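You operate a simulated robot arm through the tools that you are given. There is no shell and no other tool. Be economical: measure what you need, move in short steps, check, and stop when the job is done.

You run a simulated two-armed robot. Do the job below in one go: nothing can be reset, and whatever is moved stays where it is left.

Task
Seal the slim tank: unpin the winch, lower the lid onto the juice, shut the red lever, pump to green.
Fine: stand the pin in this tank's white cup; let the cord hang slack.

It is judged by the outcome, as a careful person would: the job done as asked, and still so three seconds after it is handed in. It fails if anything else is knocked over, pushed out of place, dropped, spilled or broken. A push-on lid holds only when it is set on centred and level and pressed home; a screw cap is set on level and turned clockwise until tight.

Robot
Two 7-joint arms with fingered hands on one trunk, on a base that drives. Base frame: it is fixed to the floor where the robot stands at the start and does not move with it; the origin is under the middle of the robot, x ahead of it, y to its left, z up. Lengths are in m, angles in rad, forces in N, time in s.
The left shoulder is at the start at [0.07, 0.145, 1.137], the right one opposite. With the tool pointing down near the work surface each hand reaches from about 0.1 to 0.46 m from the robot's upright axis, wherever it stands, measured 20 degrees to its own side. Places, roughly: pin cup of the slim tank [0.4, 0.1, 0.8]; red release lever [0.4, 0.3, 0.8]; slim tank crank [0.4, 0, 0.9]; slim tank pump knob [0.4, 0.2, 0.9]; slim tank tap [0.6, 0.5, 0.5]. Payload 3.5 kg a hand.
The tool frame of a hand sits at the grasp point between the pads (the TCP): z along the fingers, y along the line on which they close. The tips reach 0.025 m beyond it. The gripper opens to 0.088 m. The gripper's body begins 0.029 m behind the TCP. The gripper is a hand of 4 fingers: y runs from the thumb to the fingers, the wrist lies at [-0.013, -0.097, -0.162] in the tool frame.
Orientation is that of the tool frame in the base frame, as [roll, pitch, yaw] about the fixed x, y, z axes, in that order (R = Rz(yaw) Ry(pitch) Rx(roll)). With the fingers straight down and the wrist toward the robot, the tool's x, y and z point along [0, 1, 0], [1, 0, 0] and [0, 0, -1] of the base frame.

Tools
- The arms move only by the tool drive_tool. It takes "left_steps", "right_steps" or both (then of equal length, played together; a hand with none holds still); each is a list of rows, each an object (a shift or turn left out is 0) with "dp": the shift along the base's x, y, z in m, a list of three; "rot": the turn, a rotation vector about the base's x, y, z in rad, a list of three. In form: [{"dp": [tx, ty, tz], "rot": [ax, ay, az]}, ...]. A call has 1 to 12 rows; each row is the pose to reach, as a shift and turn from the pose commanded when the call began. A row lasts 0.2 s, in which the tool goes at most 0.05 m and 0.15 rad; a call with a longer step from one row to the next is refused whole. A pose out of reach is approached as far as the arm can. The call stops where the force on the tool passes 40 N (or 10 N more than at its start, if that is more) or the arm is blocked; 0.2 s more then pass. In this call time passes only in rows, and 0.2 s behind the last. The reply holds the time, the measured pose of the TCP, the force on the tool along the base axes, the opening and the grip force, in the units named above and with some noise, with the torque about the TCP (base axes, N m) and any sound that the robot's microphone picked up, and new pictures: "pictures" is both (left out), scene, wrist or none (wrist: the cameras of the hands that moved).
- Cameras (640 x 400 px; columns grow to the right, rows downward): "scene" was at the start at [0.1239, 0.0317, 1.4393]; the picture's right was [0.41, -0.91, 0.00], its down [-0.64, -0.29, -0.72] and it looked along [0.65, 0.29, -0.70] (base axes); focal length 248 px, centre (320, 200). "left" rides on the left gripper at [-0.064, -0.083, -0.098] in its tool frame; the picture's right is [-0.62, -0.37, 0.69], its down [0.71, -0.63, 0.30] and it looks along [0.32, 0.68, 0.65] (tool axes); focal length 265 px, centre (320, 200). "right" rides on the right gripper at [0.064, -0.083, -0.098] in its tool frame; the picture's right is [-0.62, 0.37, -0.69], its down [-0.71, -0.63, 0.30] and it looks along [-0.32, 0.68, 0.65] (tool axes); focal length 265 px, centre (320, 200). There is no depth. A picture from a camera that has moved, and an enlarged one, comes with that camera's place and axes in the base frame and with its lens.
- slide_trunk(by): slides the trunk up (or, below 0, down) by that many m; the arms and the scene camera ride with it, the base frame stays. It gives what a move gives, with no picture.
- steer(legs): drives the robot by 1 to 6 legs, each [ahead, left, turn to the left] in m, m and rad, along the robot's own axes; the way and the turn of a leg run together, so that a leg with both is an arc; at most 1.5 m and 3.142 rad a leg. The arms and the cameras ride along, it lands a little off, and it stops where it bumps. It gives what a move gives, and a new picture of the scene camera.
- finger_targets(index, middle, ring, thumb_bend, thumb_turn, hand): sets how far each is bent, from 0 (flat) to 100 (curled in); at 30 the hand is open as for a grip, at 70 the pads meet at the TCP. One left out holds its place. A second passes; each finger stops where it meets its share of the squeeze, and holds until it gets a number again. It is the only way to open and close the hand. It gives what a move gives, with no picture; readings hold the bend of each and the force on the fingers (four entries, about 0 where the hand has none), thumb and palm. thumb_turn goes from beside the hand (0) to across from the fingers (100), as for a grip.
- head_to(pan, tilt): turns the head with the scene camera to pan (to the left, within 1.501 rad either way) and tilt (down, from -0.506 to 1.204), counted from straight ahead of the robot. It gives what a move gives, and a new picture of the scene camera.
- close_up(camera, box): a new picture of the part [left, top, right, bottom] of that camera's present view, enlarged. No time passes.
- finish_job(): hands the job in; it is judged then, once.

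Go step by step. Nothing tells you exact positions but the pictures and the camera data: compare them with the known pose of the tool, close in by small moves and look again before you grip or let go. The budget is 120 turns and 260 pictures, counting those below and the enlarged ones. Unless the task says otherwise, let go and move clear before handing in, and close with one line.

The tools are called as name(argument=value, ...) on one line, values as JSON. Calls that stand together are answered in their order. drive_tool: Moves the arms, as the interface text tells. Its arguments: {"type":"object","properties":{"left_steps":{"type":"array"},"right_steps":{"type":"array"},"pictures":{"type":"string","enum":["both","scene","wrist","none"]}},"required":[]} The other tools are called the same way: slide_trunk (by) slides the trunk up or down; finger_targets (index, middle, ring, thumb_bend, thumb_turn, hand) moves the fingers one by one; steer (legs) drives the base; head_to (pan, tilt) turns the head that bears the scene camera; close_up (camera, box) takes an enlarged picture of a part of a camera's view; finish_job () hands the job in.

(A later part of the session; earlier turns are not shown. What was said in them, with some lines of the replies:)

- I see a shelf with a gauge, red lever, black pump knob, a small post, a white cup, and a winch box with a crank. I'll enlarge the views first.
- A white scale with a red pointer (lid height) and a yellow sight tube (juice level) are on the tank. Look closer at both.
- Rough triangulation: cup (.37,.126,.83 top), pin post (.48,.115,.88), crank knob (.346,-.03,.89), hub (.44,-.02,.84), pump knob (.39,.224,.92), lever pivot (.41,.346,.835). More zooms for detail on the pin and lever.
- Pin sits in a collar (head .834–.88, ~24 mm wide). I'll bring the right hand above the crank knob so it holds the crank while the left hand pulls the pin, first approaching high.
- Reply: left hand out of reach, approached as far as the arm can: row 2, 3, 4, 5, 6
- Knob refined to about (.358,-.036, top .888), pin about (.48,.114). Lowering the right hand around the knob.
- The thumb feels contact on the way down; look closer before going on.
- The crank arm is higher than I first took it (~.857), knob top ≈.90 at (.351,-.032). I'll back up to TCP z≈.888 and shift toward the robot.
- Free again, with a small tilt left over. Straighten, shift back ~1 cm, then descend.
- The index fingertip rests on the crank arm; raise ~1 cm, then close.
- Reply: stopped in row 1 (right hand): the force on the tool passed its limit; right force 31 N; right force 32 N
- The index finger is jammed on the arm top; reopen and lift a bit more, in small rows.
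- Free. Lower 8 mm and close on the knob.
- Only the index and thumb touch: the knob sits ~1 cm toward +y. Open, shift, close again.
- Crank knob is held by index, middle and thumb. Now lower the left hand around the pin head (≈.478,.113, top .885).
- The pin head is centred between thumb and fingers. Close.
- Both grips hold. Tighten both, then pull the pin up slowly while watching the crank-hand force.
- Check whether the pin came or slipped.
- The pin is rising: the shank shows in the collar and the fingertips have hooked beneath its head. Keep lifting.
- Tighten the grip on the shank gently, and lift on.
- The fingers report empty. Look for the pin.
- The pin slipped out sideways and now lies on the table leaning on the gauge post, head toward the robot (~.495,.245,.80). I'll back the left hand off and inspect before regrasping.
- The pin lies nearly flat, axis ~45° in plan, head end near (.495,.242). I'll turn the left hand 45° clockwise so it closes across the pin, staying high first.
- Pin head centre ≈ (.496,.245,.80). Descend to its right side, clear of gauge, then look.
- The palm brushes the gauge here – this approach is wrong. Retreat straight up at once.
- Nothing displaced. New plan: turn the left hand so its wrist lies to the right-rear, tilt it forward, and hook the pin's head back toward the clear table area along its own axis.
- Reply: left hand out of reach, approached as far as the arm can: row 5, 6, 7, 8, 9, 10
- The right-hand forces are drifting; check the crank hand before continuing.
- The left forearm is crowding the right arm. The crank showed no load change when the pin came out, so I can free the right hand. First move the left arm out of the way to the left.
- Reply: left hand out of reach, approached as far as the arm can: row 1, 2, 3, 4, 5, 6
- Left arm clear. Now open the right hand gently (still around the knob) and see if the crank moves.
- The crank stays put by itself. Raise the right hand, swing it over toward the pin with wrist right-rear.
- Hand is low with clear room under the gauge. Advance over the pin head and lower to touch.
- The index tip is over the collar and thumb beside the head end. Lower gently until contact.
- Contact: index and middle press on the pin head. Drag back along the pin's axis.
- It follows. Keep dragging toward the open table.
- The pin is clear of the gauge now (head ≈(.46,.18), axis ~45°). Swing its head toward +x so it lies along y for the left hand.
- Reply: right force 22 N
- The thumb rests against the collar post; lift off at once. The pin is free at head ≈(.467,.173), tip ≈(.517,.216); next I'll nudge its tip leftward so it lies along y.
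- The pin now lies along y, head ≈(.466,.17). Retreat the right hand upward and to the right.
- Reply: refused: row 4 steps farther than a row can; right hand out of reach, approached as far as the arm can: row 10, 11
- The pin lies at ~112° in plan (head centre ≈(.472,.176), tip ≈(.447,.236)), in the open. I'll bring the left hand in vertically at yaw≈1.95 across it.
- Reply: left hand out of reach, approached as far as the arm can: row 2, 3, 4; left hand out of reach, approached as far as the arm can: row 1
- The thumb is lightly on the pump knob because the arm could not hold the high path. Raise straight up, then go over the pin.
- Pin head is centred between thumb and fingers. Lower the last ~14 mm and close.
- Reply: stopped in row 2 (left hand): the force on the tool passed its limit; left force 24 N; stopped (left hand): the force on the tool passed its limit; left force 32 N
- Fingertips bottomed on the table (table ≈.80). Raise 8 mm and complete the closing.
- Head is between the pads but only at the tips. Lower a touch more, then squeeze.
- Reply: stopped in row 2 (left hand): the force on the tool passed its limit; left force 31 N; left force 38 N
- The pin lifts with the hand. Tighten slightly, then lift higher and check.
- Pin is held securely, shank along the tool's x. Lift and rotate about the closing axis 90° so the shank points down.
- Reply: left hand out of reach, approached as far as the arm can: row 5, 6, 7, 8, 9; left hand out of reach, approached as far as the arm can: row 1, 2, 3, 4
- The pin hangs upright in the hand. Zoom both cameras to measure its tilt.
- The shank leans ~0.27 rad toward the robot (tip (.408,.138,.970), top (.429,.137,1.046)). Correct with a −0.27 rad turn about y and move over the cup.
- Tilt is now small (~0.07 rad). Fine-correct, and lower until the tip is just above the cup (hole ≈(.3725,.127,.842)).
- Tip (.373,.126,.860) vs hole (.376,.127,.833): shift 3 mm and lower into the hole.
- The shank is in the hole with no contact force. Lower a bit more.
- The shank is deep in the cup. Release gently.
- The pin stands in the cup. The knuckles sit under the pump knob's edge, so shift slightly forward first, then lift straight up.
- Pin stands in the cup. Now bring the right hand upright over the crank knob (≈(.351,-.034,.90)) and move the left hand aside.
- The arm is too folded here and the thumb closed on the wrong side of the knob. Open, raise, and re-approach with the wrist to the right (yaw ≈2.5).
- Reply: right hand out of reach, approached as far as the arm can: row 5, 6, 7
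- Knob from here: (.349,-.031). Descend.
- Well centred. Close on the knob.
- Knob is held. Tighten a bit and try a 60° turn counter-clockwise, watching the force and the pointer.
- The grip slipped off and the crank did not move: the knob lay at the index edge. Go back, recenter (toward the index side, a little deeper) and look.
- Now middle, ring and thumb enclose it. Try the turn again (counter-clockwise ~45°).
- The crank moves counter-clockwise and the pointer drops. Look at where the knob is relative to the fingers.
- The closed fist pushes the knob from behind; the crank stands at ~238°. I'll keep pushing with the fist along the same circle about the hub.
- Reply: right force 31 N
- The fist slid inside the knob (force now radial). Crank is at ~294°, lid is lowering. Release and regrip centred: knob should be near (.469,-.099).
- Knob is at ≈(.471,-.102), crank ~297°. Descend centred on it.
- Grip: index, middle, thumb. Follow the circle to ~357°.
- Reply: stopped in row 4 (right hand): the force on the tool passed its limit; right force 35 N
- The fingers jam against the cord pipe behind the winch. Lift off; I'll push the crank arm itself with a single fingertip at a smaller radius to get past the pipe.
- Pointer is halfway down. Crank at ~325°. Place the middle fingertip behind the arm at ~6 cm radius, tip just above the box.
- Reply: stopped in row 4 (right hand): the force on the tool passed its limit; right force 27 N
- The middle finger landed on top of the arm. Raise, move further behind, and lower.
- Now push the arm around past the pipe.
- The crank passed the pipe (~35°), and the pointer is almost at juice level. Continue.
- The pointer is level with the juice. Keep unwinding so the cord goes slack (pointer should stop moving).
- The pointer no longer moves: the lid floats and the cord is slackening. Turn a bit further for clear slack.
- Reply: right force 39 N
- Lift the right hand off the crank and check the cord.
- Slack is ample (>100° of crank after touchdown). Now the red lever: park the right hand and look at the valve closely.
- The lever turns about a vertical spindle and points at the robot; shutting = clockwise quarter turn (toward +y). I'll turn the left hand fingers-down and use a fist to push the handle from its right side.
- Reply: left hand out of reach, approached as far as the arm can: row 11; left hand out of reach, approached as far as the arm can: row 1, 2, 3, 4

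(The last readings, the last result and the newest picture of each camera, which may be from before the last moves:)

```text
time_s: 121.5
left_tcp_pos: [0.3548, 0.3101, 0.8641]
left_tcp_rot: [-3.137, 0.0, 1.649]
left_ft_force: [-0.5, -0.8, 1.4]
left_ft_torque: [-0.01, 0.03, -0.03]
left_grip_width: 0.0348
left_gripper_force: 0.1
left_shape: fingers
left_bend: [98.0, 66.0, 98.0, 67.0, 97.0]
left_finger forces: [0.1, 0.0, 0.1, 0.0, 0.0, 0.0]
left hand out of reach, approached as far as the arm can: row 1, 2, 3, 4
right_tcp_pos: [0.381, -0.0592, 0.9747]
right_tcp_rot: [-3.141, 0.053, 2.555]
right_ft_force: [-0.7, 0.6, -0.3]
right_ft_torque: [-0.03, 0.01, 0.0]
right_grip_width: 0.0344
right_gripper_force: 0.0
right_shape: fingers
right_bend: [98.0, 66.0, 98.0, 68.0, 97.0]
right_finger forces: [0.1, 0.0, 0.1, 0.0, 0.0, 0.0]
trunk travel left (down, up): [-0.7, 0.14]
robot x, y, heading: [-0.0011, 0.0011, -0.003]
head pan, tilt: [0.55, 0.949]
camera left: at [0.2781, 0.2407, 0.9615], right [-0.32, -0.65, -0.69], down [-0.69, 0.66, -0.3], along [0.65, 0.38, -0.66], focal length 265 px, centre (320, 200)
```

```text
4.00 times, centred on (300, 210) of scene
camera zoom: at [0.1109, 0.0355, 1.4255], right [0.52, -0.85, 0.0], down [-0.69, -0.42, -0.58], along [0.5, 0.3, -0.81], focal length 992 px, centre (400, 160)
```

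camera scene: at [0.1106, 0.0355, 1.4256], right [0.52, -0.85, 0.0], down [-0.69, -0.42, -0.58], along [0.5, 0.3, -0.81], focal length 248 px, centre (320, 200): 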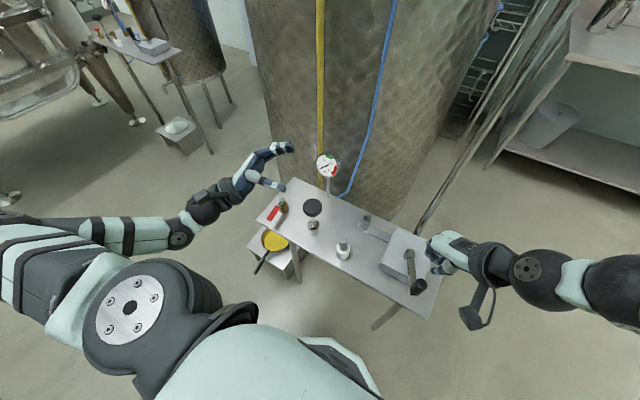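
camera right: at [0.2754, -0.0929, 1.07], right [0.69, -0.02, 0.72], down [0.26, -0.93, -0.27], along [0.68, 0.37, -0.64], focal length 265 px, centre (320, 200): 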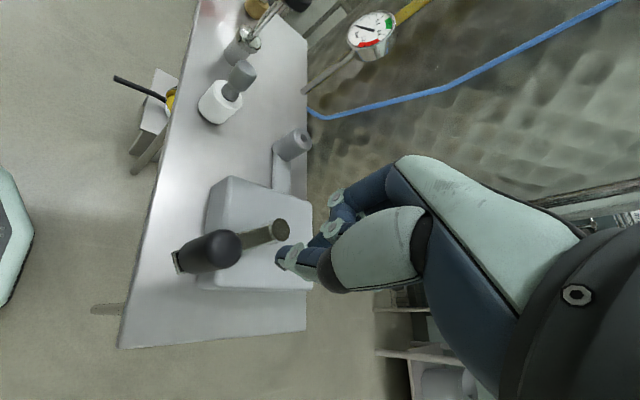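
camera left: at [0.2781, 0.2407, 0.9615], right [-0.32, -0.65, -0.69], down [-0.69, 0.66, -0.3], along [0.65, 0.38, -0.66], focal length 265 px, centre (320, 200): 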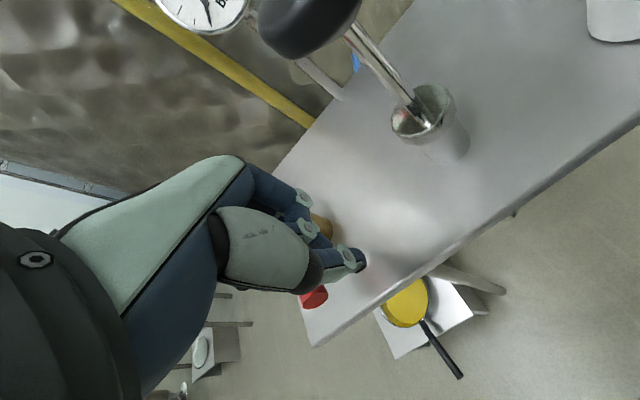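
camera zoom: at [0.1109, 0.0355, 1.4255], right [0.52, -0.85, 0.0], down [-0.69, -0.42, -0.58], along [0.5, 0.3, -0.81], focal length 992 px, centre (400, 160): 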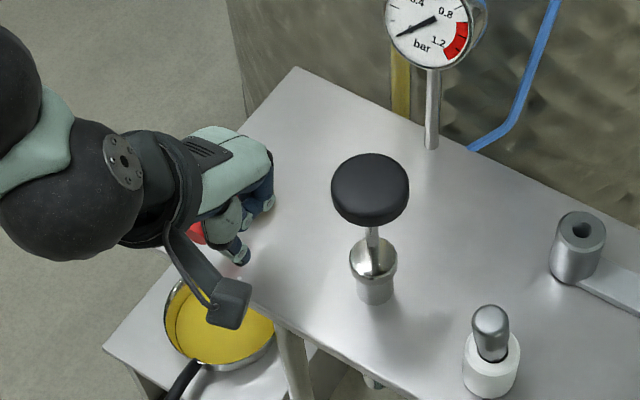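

The finger is right beside the handle. Push it toward +y gently.

drive_tool(left_steps=[{"dp": [0.0, 0.012, 0]}, {"dp": [-0.001, 0.026, 0]}, {"dp": [0.0, 0.04, 0]}], pictures="none")

close_up(camera="scene", box=[250, 160, 350, 260])

```text
time_s: 122.3
left_tcp_pos: [0.3525, 0.3328, 0.8658]
left_tcp_rot: [-3.132, 0.025, 1.619]
left_ft_force: [-1.7, -32.9, 3.4]
left_ft_torque: [-0.7, -0.02, -0.34]
left_grip_width: 0.0349
left_gripper_force: 17.0
left_shape: fingers
left_bend: [98.0, 65.0, 98.0, 67.0, 98.0]
left_finger forces: [0.1, 33.0, 0.0, 0.1, 0.1, 0.0]
right_tcp_pos: [0.3794, -0.0643, 0.9745]
right_tcp_rot: [3.139, 0.051, 2.552]
right_ft_force: [-0.7, 0.7, -1.1]
right_ft_torque: [-0.03, -0.01, 0.01]
right_grip_width: 0.0345
right_gripper_force: 0.1
right_shape: fingers
right_bend: [98.0, 66.0, 98.0, 68.0, 97.0]
right_finger forces: [0.0, 0.0, 0.0, 0.0, 0.0, 0.1]
trunk travel left (down, up): [-0.7, 0.14]
robot x, y, heading: [-0.0013, 0.0018, -0.007]
head pan, tilt: [0.55, 0.949]
stopped in row 3 (left hand): the force on the tool passed its limit (the readings are from after the stop); the commanded pose is now the measured one
```

```text
4.00 times, centred on (300, 210) of scene
camera zoom: at [0.1095, 0.0289, 1.4259], right [0.52, -0.86, 0.0], down [-0.7, -0.42, -0.58], along [0.5, 0.3, -0.81], focal length 992 px, centre (400, 160)
```

zoom: 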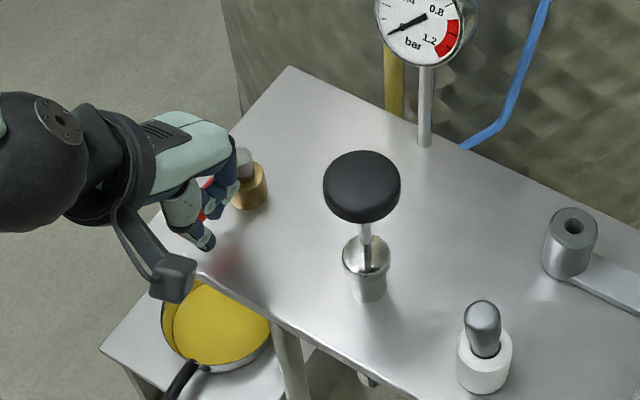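

It resists at 33 N – that is the stop. It must shut the other way (toward −y). Go around to the handle's left side.

drive_tool(left_steps=[{"dp": [0, -0.014, 0.0]}, {"dp": [0, -0.012, 0.03]}, {"dp": [0.002, 0.0, 0.05]}, {"dp": [0.002, 0.042, 0.05]}, {"dp": [0.002, 0.042, 0.02]}, {"dp": [0.002, 0.042, -0.002]}], pictures="wrist")

close_up(camera="scene", box=[250, 160, 350, 260])

```text
time_s: 123.8
left_tcp_pos: [0.3553, 0.3827, 0.8627]
left_tcp_rot: [-3.131, 0.015, 1.634]
left_ft_force: [0.4, -1.1, 0.4]
left_ft_torque: [-0.01, 0.0, -0.05]
left_grip_width: 0.035
left_gripper_force: 0.0
left_shape: fingers
left_bend: [98.0, 66.0, 98.0, 67.0, 98.0]
left_finger forces: [0.0, 0.0, 0.0, 0.0, 0.0, 0.0]
right_tcp_pos: [0.3819, -0.0611, 0.9734]
right_tcp_rot: [-3.139, 0.052, 2.554]
right_ft_force: [-0.3, -0.1, -0.4]
right_ft_torque: [-0.03, -0.02, -0.01]
right_grip_width: 0.0343
right_gripper_force: 0.1
right_shape: fingers
right_bend: [98.0, 66.0, 98.0, 68.0, 97.0]
right_finger forces: [0.1, 0.0, 0.0, 0.1, 0.0, 0.0]
trunk travel left (down, up): [-0.7, 0.14]
robot x, y, heading: [-0.0021, -0.003, -0.002]
head pan, tilt: [0.55, 0.949]
camera left: at [0.2771, 0.316, 0.9601], right [-0.34, -0.65, -0.68], down [-0.68, 0.67, -0.31], along [0.66, 0.36, -0.67], focal length 265 px, centre (320, 200)
```

left: 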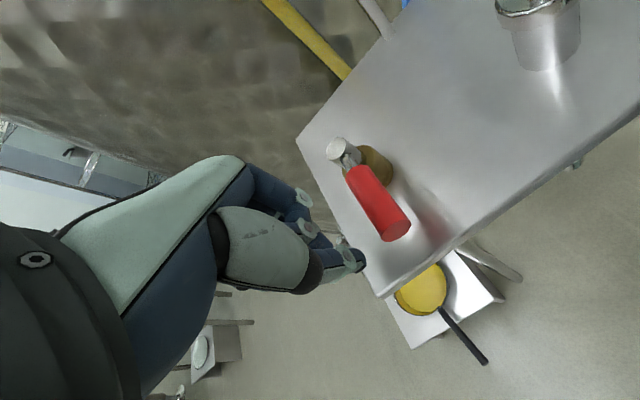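

```text
4.00 times, centred on (300, 210) of scene
camera zoom: at [0.1107, 0.0342, 1.4256], right [0.52, -0.86, 0.0], down [-0.7, -0.42, -0.58], along [0.5, 0.3, -0.81], focal length 992 px, centre (400, 160)
```

zoom: 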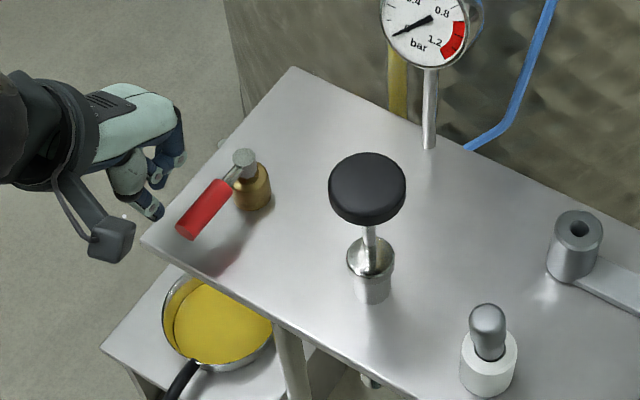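

Now push the handle toward −y along its arc.

drive_tool(left_steps=[{"dp": [0.0, -0.0234, 0]}, {"dp": [-0.0017, -0.0462, 0]}, {"dp": [0.002, -0.058, 0]}, {"dp": [0.0068, -0.0695, 0]}, {"dp": [0.0155, -0.079, 0]}, {"dp": [0.0243, -0.0871, 0]}], pictures="none")

close_up(camera="scene", box=[250, 160, 350, 260])

```text
time_s: 125.2
left_tcp_pos: [0.3794, 0.2945, 0.8615]
left_tcp_rot: [-3.131, 0.015, 1.633]
left_ft_force: [-4.2, 1.4, 2.4]
left_ft_torque: [0.07, 0.03, 0.07]
left_grip_width: 0.0349
left_gripper_force: 2.5
left_shape: fingers
left_bend: [98.0, 70.0, 98.0, 67.0, 98.0]
left_finger forces: [0.0, 4.1, 0.0, 0.1, 0.1, 0.0]
right_tcp_pos: [0.3799, -0.062, 0.9747]
right_tcp_rot: [-3.14, 0.053, 2.555]
right_ft_force: [1.2, 0.1, -0.3]
right_ft_torque: [-0.01, -0.02, 0.02]
right_grip_width: 0.0343
right_gripper_force: 0.1
right_shape: fingers
right_bend: [98.0, 66.0, 98.0, 68.0, 97.0]
right_finger forces: [0.0, 0.1, 0.0, 0.0, 0.1, 0.0]
trunk travel left (down, up): [-0.7, 0.14]
robot x, y, heading: [0.0031, -0.0024, -0.008]
head pan, tilt: [0.55, 0.949]
```

```text
4.00 times, centred on (300, 210) of scene
camera zoom: at [0.11, 0.0339, 1.4256], right [0.52, -0.86, 0.0], down [-0.7, -0.42, -0.58], along [0.5, 0.3, -0.81], focal length 992 px, centre (400, 160)
```

zoom: 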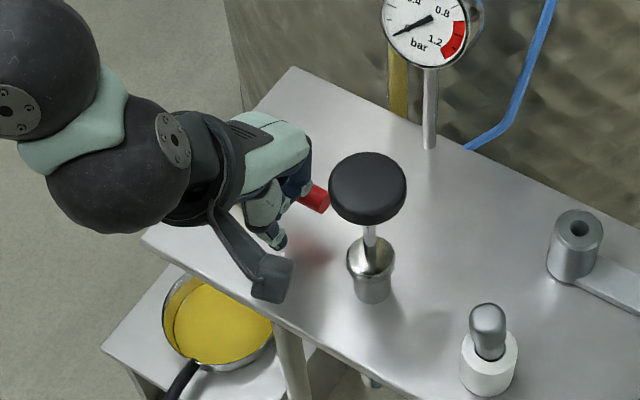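

The lever turns freely this way. Continue until the stop.

drive_tool(left_steps=[{"dp": [0.008, -0.004, 0]}, {"dp": [0.016, -0.006, 0]}, {"dp": [0.024, -0.006, 0]}, {"dp": [0.03, -0.005, 0]}], pictures="none")

close_up(camera="scene", box=[250, 160, 350, 260])

```text
time_s: 126.2
left_tcp_pos: [0.4089, 0.2896, 0.8656]
left_tcp_rot: [-3.139, 0.015, 1.633]
left_ft_force: [-5.1, -1.2, 15.4]
left_ft_torque: [0.09, 0.05, 0.0]
left_grip_width: 0.0357
left_gripper_force: 7.5
left_shape: fingers
left_bend: [98.0, 72.0, 98.0, 65.0, 97.0]
left_finger forces: [0.0, 13.9, 0.0, 0.1, 2.0, 0.2]
right_tcp_pos: [0.379, -0.0616, 0.9761]
right_tcp_rot: [3.141, 0.055, 2.551]
right_ft_force: [-0.5, 0.2, -0.8]
right_ft_torque: [-0.02, 0.01, 0.02]
right_grip_width: 0.0341
right_gripper_force: 0.2
right_shape: fingers
right_bend: [98.0, 66.0, 98.0, 68.0, 97.0]
right_finger forces: [0.0, 0.0, 0.0, 0.0, 0.0, 0.1]
trunk travel left (down, up): [-0.7, 0.14]
robot x, y, heading: [0.0039, -0.0021, -0.005]
head pan, tilt: [0.55, 0.949]
```

```text
4.00 times, centred on (300, 210) of scene
camera zoom: at [0.1077, 0.0323, 1.426], right [0.52, -0.86, 0.0], down [-0.69, -0.42, -0.58], along [0.5, 0.3, -0.81], focal length 992 px, centre (400, 160)
```

zoom: 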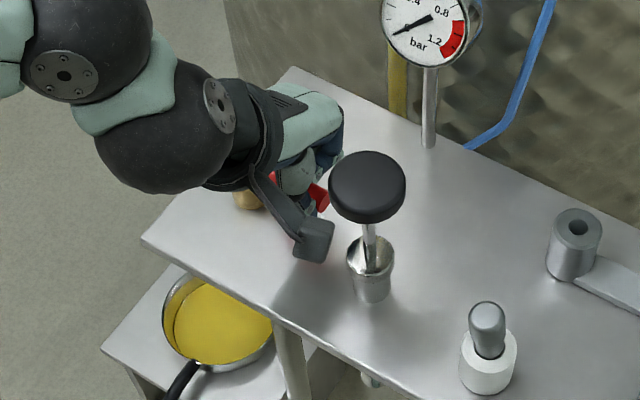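

The handle stopped and the finger climbed onto it. Lift off and check the lever.

drive_tool(left_steps=[{"dp": [-0.005, 0.0, 0.02]}, {"dp": [-0.02, 0.005, 0.05]}, {"dp": [-0.04, 0.02, 0.09]}, {"dp": [-0.05, 0.04, 0.12]}], pictures="wrist")

close_up(camera="scene", box=[250, 160, 350, 260])

```text
time_s: 127.2
left_tcp_pos: [0.3648, 0.3314, 0.9762]
left_tcp_rot: [-3.127, 0.02, 1.633]
left_ft_force: [-0.2, 0.0, -0.5]
left_ft_torque: [-0.03, 0.02, 0.01]
left_grip_width: 0.0345
left_gripper_force: 0.1
left_shape: fingers
left_bend: [98.0, 66.0, 98.0, 67.0, 97.0]
left_finger forces: [0.1, 0.0, 0.0, 0.0, 0.0, 0.1]
left hand out of reach, approached as far as the arm can: row 3, 4
right_tcp_pos: [0.381, -0.0619, 0.9751]
right_tcp_rot: [-3.139, 0.054, 2.555]
right_ft_force: [-0.5, -0.6, 0.0]
right_ft_torque: [-0.04, 0.01, 0.02]
right_grip_width: 0.0345
right_gripper_force: 0.0
right_shape: fingers
right_bend: [98.0, 66.0, 98.0, 68.0, 97.0]
right_finger forces: [0.0, 0.1, 0.1, 0.0, 0.0, 0.0]
trunk travel left (down, up): [-0.7, 0.14]
robot x, y, heading: [-0.0, -0.0, -0.008]
head pan, tilt: [0.55, 0.949]
camera left: at [0.2875, 0.2648, 1.0758], right [-0.34, -0.66, -0.68], down [-0.68, 0.67, -0.31], along [0.65, 0.35, -0.67], focal length 265 px, centre (320, 200)
```

left: 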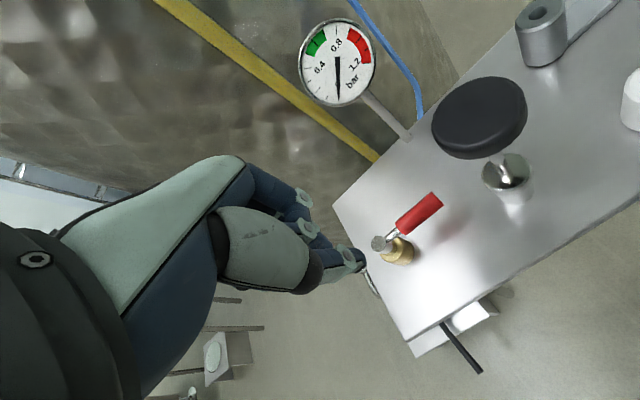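

```text
4.00 times, centred on (300, 210) of scene
camera zoom: at [0.1109, 0.0349, 1.4255], right [0.52, -0.86, 0.0], down [-0.7, -0.42, -0.58], along [0.5, 0.3, -0.81], focal length 992 px, centre (400, 160)
```

zoom: 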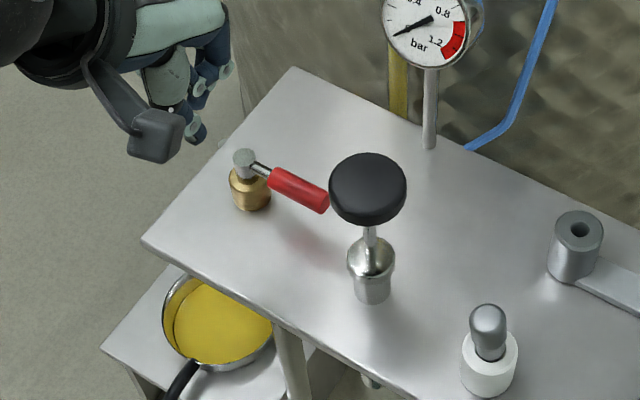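

The lever is crosswise now (shut). Next the pump: knob top ≈(.389,.225,.93). Close the left fist and move above it.

finger_targets(hand="left", index=72, middle=72, ring=72, thumb_bend=70)

drive_tool(left_steps=[{"dp": [0.0, -0.01, 0.02]}, {"dp": [0.01, -0.04, 0.025]}, {"dp": [0.02, -0.075, 0.025]}, {"dp": [0.024, -0.106, 0.025]}, {"dp": [0.024, -0.106, 0.0]}, {"dp": [0.024, -0.106, -0.015]}], pictures="wrist")

close_up(camera="scene", box=[270, 130, 370, 260])

```text
time_s: 128.2
left_tcp_pos: [0.366, 0.3311, 0.9766]
left_tcp_rot: [-3.129, 0.02, 1.633]
left_ft_force: [-0.7, -0.3, 0.3]
left_ft_torque: [0.0, 0.02, 0.01]
left_grip_width: 0.0242
left_gripper_force: 0.0
left_shape: fingers
left_bend: [92.0, 72.0, 72.0, 68.0, 97.0]
left_finger forces: [0.1, 0.0, 0.0, 0.0, 0.1, 0.0]
right_tcp_pos: [0.3816, -0.0603, 0.9738]
right_tcp_rot: [-3.139, 0.054, 2.554]
right_ft_force: [0.5, -0.3, -1.1]
right_ft_torque: [-0.05, 0.01, -0.01]
right_grip_width: 0.0344
right_gripper_force: 0.0
right_shape: fingers
right_bend: [98.0, 66.0, 98.0, 68.0, 97.0]
right_finger forces: [0.0, 0.0, 0.1, 0.0, 0.1, 0.1]
trunk travel left (down, up): [-0.7, 0.14]
robot x, y, heading: [-0.0002, -0.0027, -0.008]
head pan, tilt: [0.55, 0.949]
```

```text
time_s: 129.6
left_tcp_pos: [0.4042, 0.2241, 0.9615]
left_tcp_rot: [-3.131, 0.016, 1.636]
left_ft_force: [0.2, 0.4, 1.4]
left_ft_torque: [-0.02, 0.01, 0.03]
left_grip_width: 0.0241
left_gripper_force: 0.4
left_shape: fingers
left_bend: [92.0, 72.0, 72.0, 68.0, 97.0]
left_finger forces: [0.1, 0.1, 0.0, 0.0, 1.1, 0.1]
left hand out of reach, approached as far as the arm can: row 1, 2, 3, 4, 5, 6
right_tcp_pos: [0.3809, -0.0608, 0.9744]
right_tcp_rot: [-3.139, 0.056, 2.552]
right_ft_force: [0.1, -1.1, -0.2]
right_ft_torque: [0.02, 0.01, -0.01]
right_grip_width: 0.0343
right_gripper_force: 0.0
right_shape: fingers
right_bend: [98.0, 66.0, 98.0, 68.0, 97.0]
right_finger forces: [0.1, 0.0, 0.1, 0.0, 0.1, 0.0]
trunk travel left (down, up): [-0.7, 0.14]
robot x, y, heading: [-0.0006, -0.0013, -0.005]
head pan, tilt: [0.55, 0.949]
camera left: at [0.325, 0.1575, 1.0596], right [-0.34, -0.65, -0.68], down [-0.68, 0.67, -0.31], along [0.66, 0.35, -0.67], focal length 265 px, centre (320, 200)
```

left: 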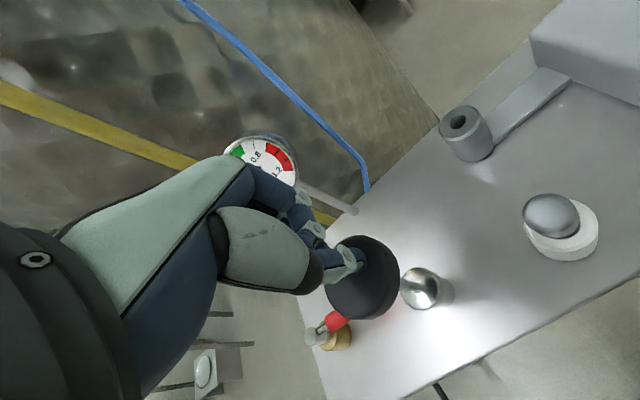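

```text
3.08 times, centred on (320, 195) of scene
camera zoom: at [0.1108, 0.0345, 1.4256], right [0.52, -0.86, 0.0], down [-0.7, -0.42, -0.58], along [0.5, 0.3, -0.81], focal length 763 px, centre (320, 215)
```

zoom: 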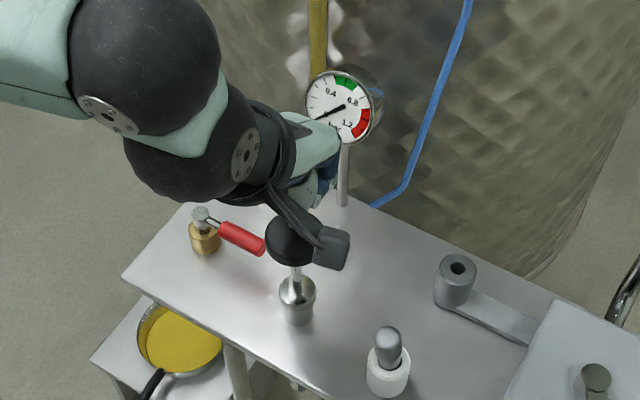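

The thumb/fingertips rest on the knob. Press down a stroke and watch the gauge.

drive_tool(left_steps=[{"dp": [-0.004, 0, -0.01]}, {"dp": [-0.006, 0, -0.02]}, {"dp": [-0.006, 0, -0.03]}, {"dp": [-0.006, 0, -0.04]}, {"dp": [-0.006, 0, -0.05]}], pictures="none")

close_up(camera="scene", box=[270, 130, 370, 260])

```text
time_s: 130.8
left_tcp_pos: [0.397, 0.2255, 0.9102]
left_tcp_rot: [-3.133, 0.014, 1.635]
left_ft_force: [1.6, -0.1, 5.0]
left_ft_torque: [-0.06, 0.02, 0.0]
left_grip_width: 0.0234
left_gripper_force: 3.1
left_shape: fingers
left_bend: [92.0, 72.0, 72.0, 71.0, 97.0]
left_finger forces: [0.0, 0.0, 0.1, 0.0, 5.1, 0.0]
left hand out of reach, approached as far as the arm can: row 1, 2
right_tcp_pos: [0.3805, -0.0613, 0.9754]
right_tcp_rot: [-3.14, 0.051, 2.553]
right_ft_force: [0.1, -0.9, -0.6]
right_ft_torque: [-0.01, -0.01, 0.0]
right_grip_width: 0.0345
right_gripper_force: 0.1
right_shape: fingers
right_bend: [98.0, 66.0, 98.0, 68.0, 97.0]
right_finger forces: [0.0, 0.0, 0.1, 0.0, 0.0, 0.1]
trunk travel left (down, up): [-0.7, 0.14]
robot x, y, heading: [0.0019, 0.0008, -0.004]
head pan, tilt: [0.55, 0.949]
```

```text
3.08 times, centred on (320, 195) of scene
camera zoom: at [0.1105, 0.0339, 1.4256], right [0.52, -0.86, 0.0], down [-0.7, -0.42, -0.58], along [0.5, 0.3, -0.81], focal length 763 px, centre (320, 215)
```

zoom: 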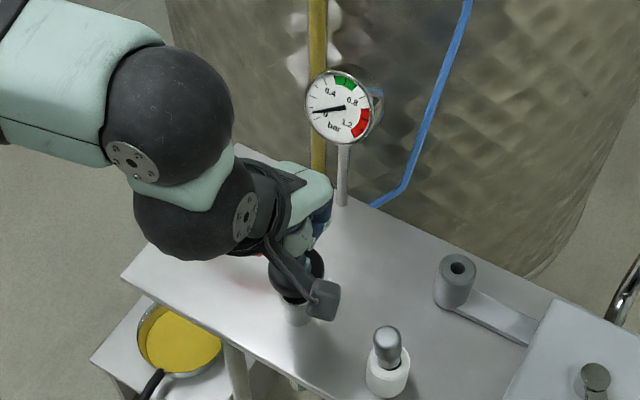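

One stroke moved the needle a bit. Do an up-and-down stroke and see.

drive_tool(left_steps=[{"dp": [0, 0, 0.025]}, {"dp": [0.002, 0, 0.05]}, {"dp": [0.002, 0, 0.055]}, {"dp": [0, 0, 0.04]}, {"dp": [0, 0, 0.02]}, {"dp": [0, 0, 0.0]}, {"dp": [0, 0, -0.008]}], pictures="none")

close_up(camera="scene", box=[270, 130, 370, 260])

```text
time_s: 132.3
left_tcp_pos: [0.397, 0.225, 0.9028]
left_tcp_rot: [-3.132, 0.014, 1.634]
left_ft_force: [1.8, 1.3, 7.1]
left_ft_torque: [-0.07, 0.02, 0.03]
left_grip_width: 0.0229
left_gripper_force: 3.7
left_shape: fingers
left_bend: [92.0, 72.0, 72.0, 71.0, 97.0]
left_finger forces: [0.0, 0.0, 0.1, 0.0, 7.2, 0.0]
left hand out of reach, approached as far as the arm can: row 1, 2, 3, 4
right_tcp_pos: [0.3803, -0.0617, 0.9735]
right_tcp_rot: [-3.14, 0.054, 2.554]
right_ft_force: [-0.6, 0.4, -0.4]
right_ft_torque: [0.01, 0.01, 0.04]
right_grip_width: 0.0345
right_gripper_force: 0.1
right_shape: fingers
right_bend: [98.0, 66.0, 98.0, 68.0, 97.0]
right_finger forces: [0.0, 0.1, 0.0, 0.0, 0.0, 0.0]
trunk travel left (down, up): [-0.7, 0.14]
robot x, y, heading: [-0.0015, 0.0014, -0.004]
head pan, tilt: [0.55, 0.949]
```

```text
3.08 times, centred on (320, 195) of scene
camera zoom: at [0.1103, 0.0339, 1.4256], right [0.52, -0.86, 0.0], down [-0.7, -0.42, -0.58], along [0.5, 0.3, -0.81], focal length 763 px, centre (320, 215)
```

zoom: 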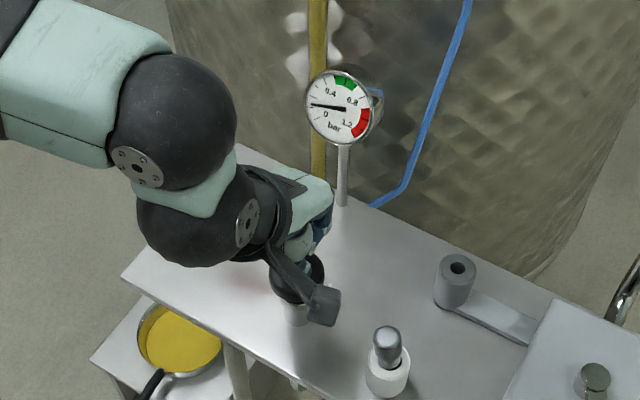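

Each stroke raises the pressure and the pump springs back. Two more strokes.

drive_tool(left_steps=[{"dp": [0, 0, 0.035]}, {"dp": [0.002, 0, 0.062]}, {"dp": [0, 0, 0.03]}, {"dp": [0, 0, 0.0]}, {"dp": [0, 0, 0.035]}, {"dp": [0.002, 0, 0.062]}, {"dp": [0, 0, 0.03]}, {"dp": [0, 0, 0.0]}], pictures="none")

close_up(camera="scene", box=[290, 140, 350, 200])

```text
time_s: 134.2
left_tcp_pos: [0.3959, 0.2242, 0.9031]
left_tcp_rot: [-3.134, 0.016, 1.634]
left_ft_force: [2.7, 0.2, 10.0]
left_ft_torque: [-0.08, 0.04, 0.04]
left_grip_width: 0.0221
left_gripper_force: 4.9
left_shape: fingers
left_bend: [92.0, 72.0, 72.0, 72.0, 97.0]
left_finger forces: [0.0, 0.0, 0.1, 0.0, 10.5, 0.1]
left hand out of reach, approached as far as the arm can: row 1, 2, 5, 6
right_tcp_pos: [0.381, -0.0613, 0.9758]
right_tcp_rot: [-3.139, 0.052, 2.553]
right_ft_force: [0.6, 0.1, 0.2]
right_ft_torque: [-0.03, -0.05, 0.02]
right_grip_width: 0.0347
right_gripper_force: 0.0
right_shape: fingers
right_bend: [98.0, 66.0, 98.0, 68.0, 97.0]
right_finger forces: [0.1, 0.0, 0.0, 0.0, 0.0, 0.0]
trunk travel left (down, up): [-0.7, 0.14]
robot x, y, heading: [-0.0023, -0.0026, -0.007]
head pan, tilt: [0.55, 0.949]
```

```text
6.67 times, centred on (320, 170) of scene
camera zoom: at [0.1103, 0.0335, 1.4257], right [0.52, -0.86, 0.0], down [-0.7, -0.42, -0.58], along [0.5, 0.3, -0.81], focal length 1653 px, centre (320, 400)
```

zoom: 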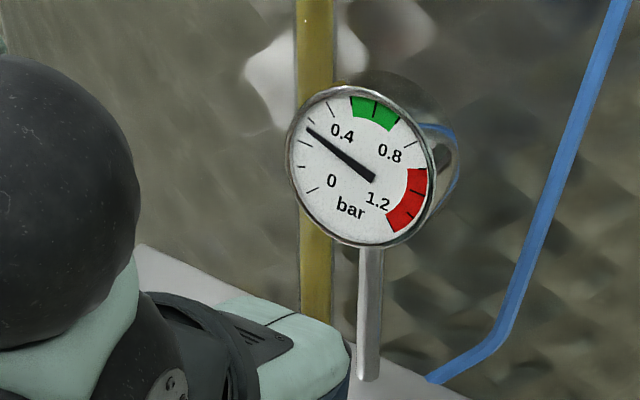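

Needle ≈0.3 bar after four strokes; green is ≈0.5–0.7. Three more strokes.

drive_tool(left_steps=[{"dp": [0, 0, 0.035]}, {"dp": [0.002, 0, 0.062]}, {"dp": [0, 0, 0.03]}, {"dp": [0, 0, 0.0]}, {"dp": [0, 0, 0.035]}, {"dp": [0.002, 0, 0.062]}, {"dp": [0, 0, 0.03]}, {"dp": [0, 0, 0.0]}, {"dp": [0, 0, 0.035]}, {"dp": [0.002, 0, 0.062]}, {"dp": [0, 0, 0.03]}, {"dp": [0, 0, 0.0]}], pictures="none")

close_up(camera="scene", box=[290, 140, 350, 200])

```text
time_s: 136.8
left_tcp_pos: [0.3976, 0.2246, 0.9043]
left_tcp_rot: [-3.137, 0.016, 1.633]
left_ft_force: [1.5, 0.6, 14.7]
left_ft_torque: [-0.07, 0.16, -0.02]
left_grip_width: 0.021
left_gripper_force: 7.3
left_shape: fingers
left_bend: [92.0, 72.0, 72.0, 72.0, 97.0]
left_finger forces: [0.0, 0.0, 0.0, 0.0, 15.4, 0.1]
left hand out of reach, approached as far as the arm can: row 1, 2, 3, 5, 6, 9, 10
right_tcp_pos: [0.3802, -0.0621, 0.9749]
right_tcp_rot: [3.14, 0.056, 2.554]
right_ft_force: [1.2, -0.1, -0.1]
right_ft_torque: [0.02, 0.01, 0.03]
right_grip_width: 0.0342
right_gripper_force: 0.0
right_shape: fingers
right_bend: [98.0, 66.0, 98.0, 68.0, 97.0]
right_finger forces: [0.0, 0.0, 0.1, 0.0, 0.0, 0.0]
trunk travel left (down, up): [-0.7, 0.14]
robot x, y, heading: [0.0015, 0.0002, -0.002]
head pan, tilt: [0.55, 0.949]
```

```text
6.67 times, centred on (320, 170) of scene
camera zoom: at [0.1094, 0.0329, 1.4259], right [0.52, -0.86, 0.0], down [-0.7, -0.42, -0.58], along [0.5, 0.3, -0.81], focal length 1653 px, centre (320, 400)
```

zoom: 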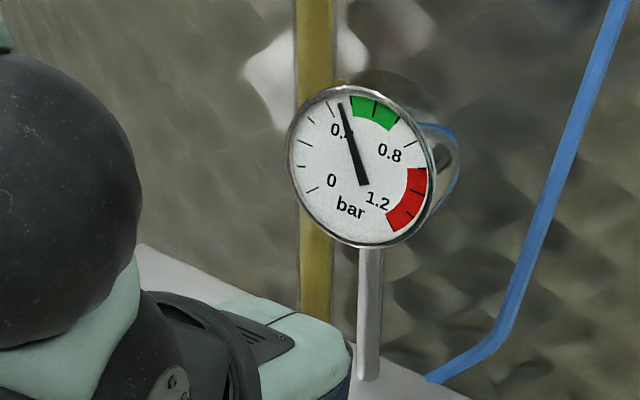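

≈0.47 bar. Two more strokes to the middle of green.

drive_tool(left_steps=[{"dp": [0, 0, 0.035]}, {"dp": [0.002, 0, 0.062]}, {"dp": [0, 0, 0.03]}, {"dp": [0, 0, 0.0]}, {"dp": [0, 0, 0.035]}, {"dp": [0.002, 0, 0.062]}, {"dp": [0, 0, 0.03]}, {"dp": [0, 0, 0.0]}], pictures="none")

close_up(camera="scene", box=[290, 140, 350, 200])

```text
time_s: 138.6
left_tcp_pos: [0.3977, 0.2242, 0.9049]
left_tcp_rot: [-3.137, 0.015, 1.635]
left_ft_force: [0.1, -0.2, 19.0]
left_ft_torque: [-0.09, 0.2, 0.0]
left_grip_width: 0.0205
left_gripper_force: 9.0
left_shape: fingers
left_bend: [91.0, 72.0, 72.0, 72.0, 97.0]
left_finger forces: [0.0, 0.0, 0.0, 0.0, 18.3, 0.0]
left hand out of reach, approached as far as the arm can: row 1, 2, 5, 6
right_tcp_pos: [0.3799, -0.0611, 0.9758]
right_tcp_rot: [3.141, 0.055, 2.553]
right_ft_force: [-0.4, -0.4, -1.0]
right_ft_torque: [0.02, 0.03, -0.03]
right_grip_width: 0.0343
right_gripper_force: 0.1
right_shape: fingers
right_bend: [98.0, 66.0, 98.0, 68.0, 97.0]
right_finger forces: [0.0, 0.1, 0.0, 0.0, 0.0, 0.0]
trunk travel left (down, up): [-0.7, 0.14]
robot x, y, heading: [0.0013, 0.0014, -0.005]
head pan, tilt: [0.55, 0.949]
```

```text
6.67 times, centred on (320, 170) of scene
camera zoom: at [0.1089, 0.0334, 1.426], right [0.52, -0.86, 0.0], down [-0.69, -0.42, -0.58], along [0.5, 0.3, -0.81], focal length 1653 px, centre (320, 400)
```

zoom: 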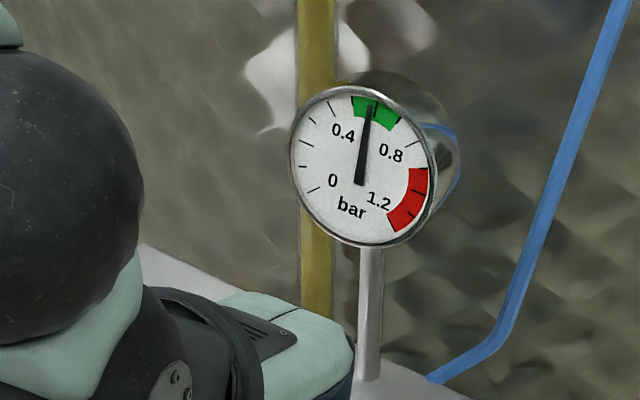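

The needle is in the middle of green. Release the pump, move both hands clear, then verify everything.

drive_tool(left_steps=[{"dp": [0, 0, 0.035]}, {"dp": [0.0, 0, 0.07]}, {"dp": [0, 0.005, 0.1]}, {"dp": [-0.01, 0.04, 0.12]}, {"dp": [-0.02, 0.08, 0.13]}, {"dp": [-0.03, 0.12, 0.13]}, {"dp": [-0.04, 0.16, 0.13]}], right_steps=[{"dp": [0, 0, 0.03]}, {"dp": [0.0, -0.01, 0.06]}, {"dp": [0, -0.04, 0.08]}, {"dp": [0, -0.08, 0.08]}, {"dp": [0, -0.12, 0.08]}, {"dp": [0, -0.15, 0.08]}, {"dp": [0, -0.17, 0.08]}], pictures="scene")

close_up(camera="scene", box=[240, 140, 450, 320])

close_up(camera="scene", box=[290, 140, 350, 200])

head_to(pan=0.3, tilt=-0.4)

```text
time_s: 140.2
left_tcp_pos: [0.3997, 0.3656, 1.0245]
left_tcp_rot: [-3.13, 0.015, 1.632]
left_ft_force: [0.0, 0.7, 0.0]
left_ft_torque: [-0.01, -0.01, -0.02]
left_grip_width: 0.0212
left_gripper_force: 0.1
left_shape: fingers
left_bend: [91.0, 72.0, 72.0, 67.0, 97.0]
left_finger forces: [0.0, 0.0, 0.0, 0.0, 0.0, 0.1]
left hand out of reach, approached as far as the arm can: row 2, 3, 6, 7
right_tcp_pos: [0.3807, -0.2304, 1.0549]
right_tcp_rot: [3.142, 0.053, 2.553]
right_ft_force: [0.7, -0.3, 0.5]
right_ft_torque: [-0.03, -0.01, -0.02]
right_grip_width: 0.0343
right_gripper_force: 0.0
right_shape: fingers
right_bend: [98.0, 66.0, 98.0, 68.0, 97.0]
right_finger forces: [0.1, 0.0, 0.1, 0.0, 0.0, 0.1]
trunk travel left (down, up): [-0.7, 0.14]
robot x, y, heading: [-0.0005, -0.0018, -0.006]
head pan, tilt: [0.55, 0.949]
camera scene: at [0.1115, 0.0347, 1.4255], right [0.52, -0.86, 0.0], down [-0.7, -0.42, -0.58], along [0.5, 0.3, -0.81], focal length 248 px, centre (320, 200)
```

scene: 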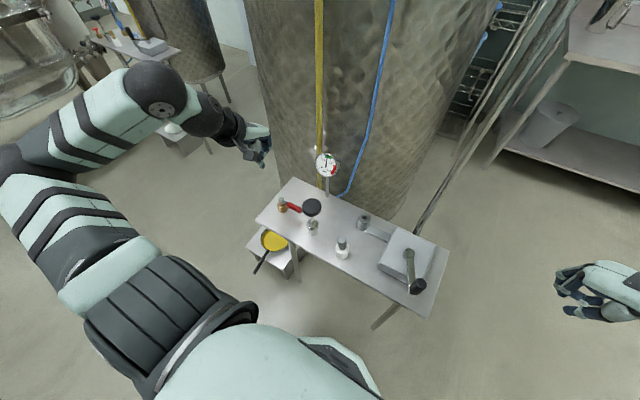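

```text
2.22 times, centred on (345, 230) of scene
camera zoom: at [0.1115, 0.0347, 1.4255], right [0.52, -0.86, 0.0], down [-0.7, -0.42, -0.58], along [0.5, 0.3, -0.81], focal length 551 px, centre (264, 133)
```

zoom: 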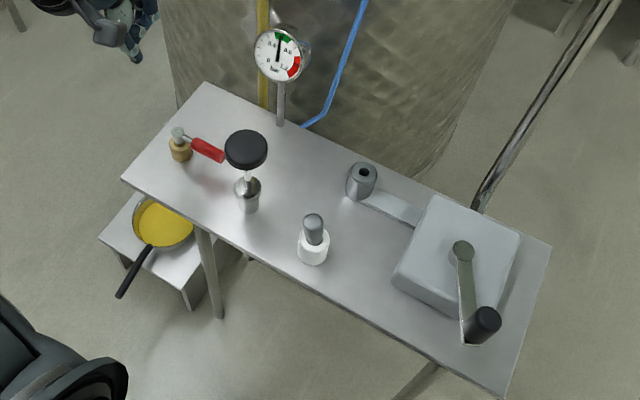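

```text
6.67 times, centred on (320, 170) of scene
camera zoom: at [0.1115, 0.0347, 1.4255], right [0.52, -0.86, 0.0], down [-0.7, -0.42, -0.58], along [0.5, 0.3, -0.81], focal length 1653 px, centre (320, 400)
```

zoom: 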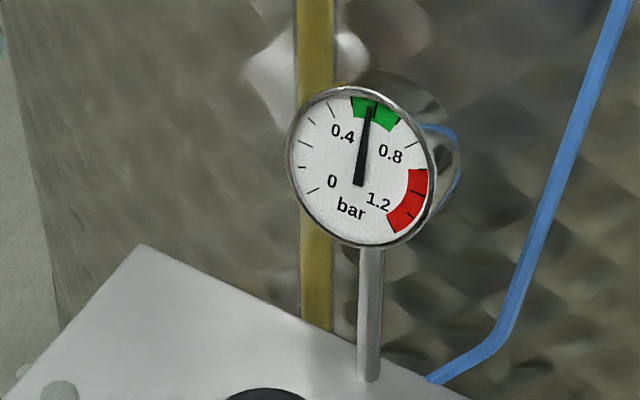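

```text
time_s: 141.7
left_tcp_pos: [0.3987, 0.3666, 1.0244]
left_tcp_rot: [-3.131, 0.015, 1.631]
left_ft_force: [0.8, -0.7, -0.6]
left_ft_torque: [0.02, 0.01, 0.0]
left_grip_width: 0.0205
left_gripper_force: 0.2
left_shape: fingers
left_bend: [91.0, 72.0, 72.0, 67.0, 97.0]
left_finger forces: [0.0, 0.0, 0.1, 0.0, 0.1, 0.1]
right_tcp_pos: [0.3796, -0.2308, 1.0546]
right_tcp_rot: [-3.138, 0.054, 2.554]
right_ft_force: [-0.4, 0.0, -0.3]
right_ft_torque: [0.0, -0.01, 0.02]
right_grip_width: 0.0345
right_gripper_force: 0.1
right_shape: fingers
right_bend: [98.0, 66.0, 98.0, 68.0, 97.0]
right_finger forces: [0.0, 0.1, 0.0, 0.1, 0.1, 0.0]
trunk travel left (down, up): [-0.7, 0.14]
robot x, y, heading: [-0.0019, -0.0028, -0.003]
head pan, tilt: [0.3, -0.4]
camera scene: at [0.1186, 0.0178, 1.5422], right [0.29, -0.96, 0.0], down [0.37, 0.11, -0.92], along [0.88, 0.27, 0.39], focal length 248 px, centre (320, 200)
```

scene: 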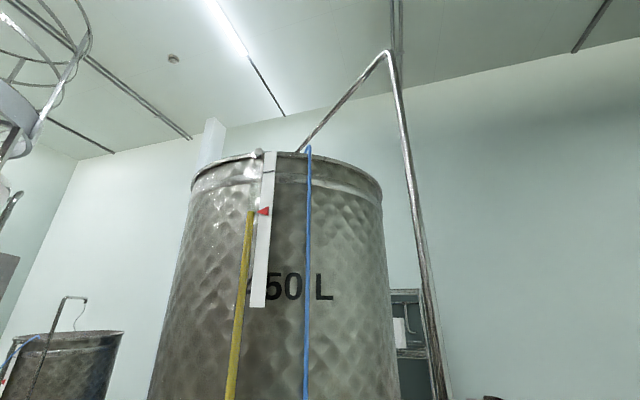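

The gauge holds in green, the lid pointer sits at juice level, the lever is shut, the pin stands in the white cup and the cord is unwound past touchdown. Handing in.

finish_job()

```text
The job is handed in.
```

I sealed the slim tank: the lid rests at juice level, the red lever is shut and the gauge holds mid-green at about 0.6 bar. The pin stands in its white cup. During unpinning it slipped from the fingers onto the table, and I picked it up again. I turned the crank about 115° past the point where the lid touched down, so the cord should hang slack, though the cord itself was not visible to check.
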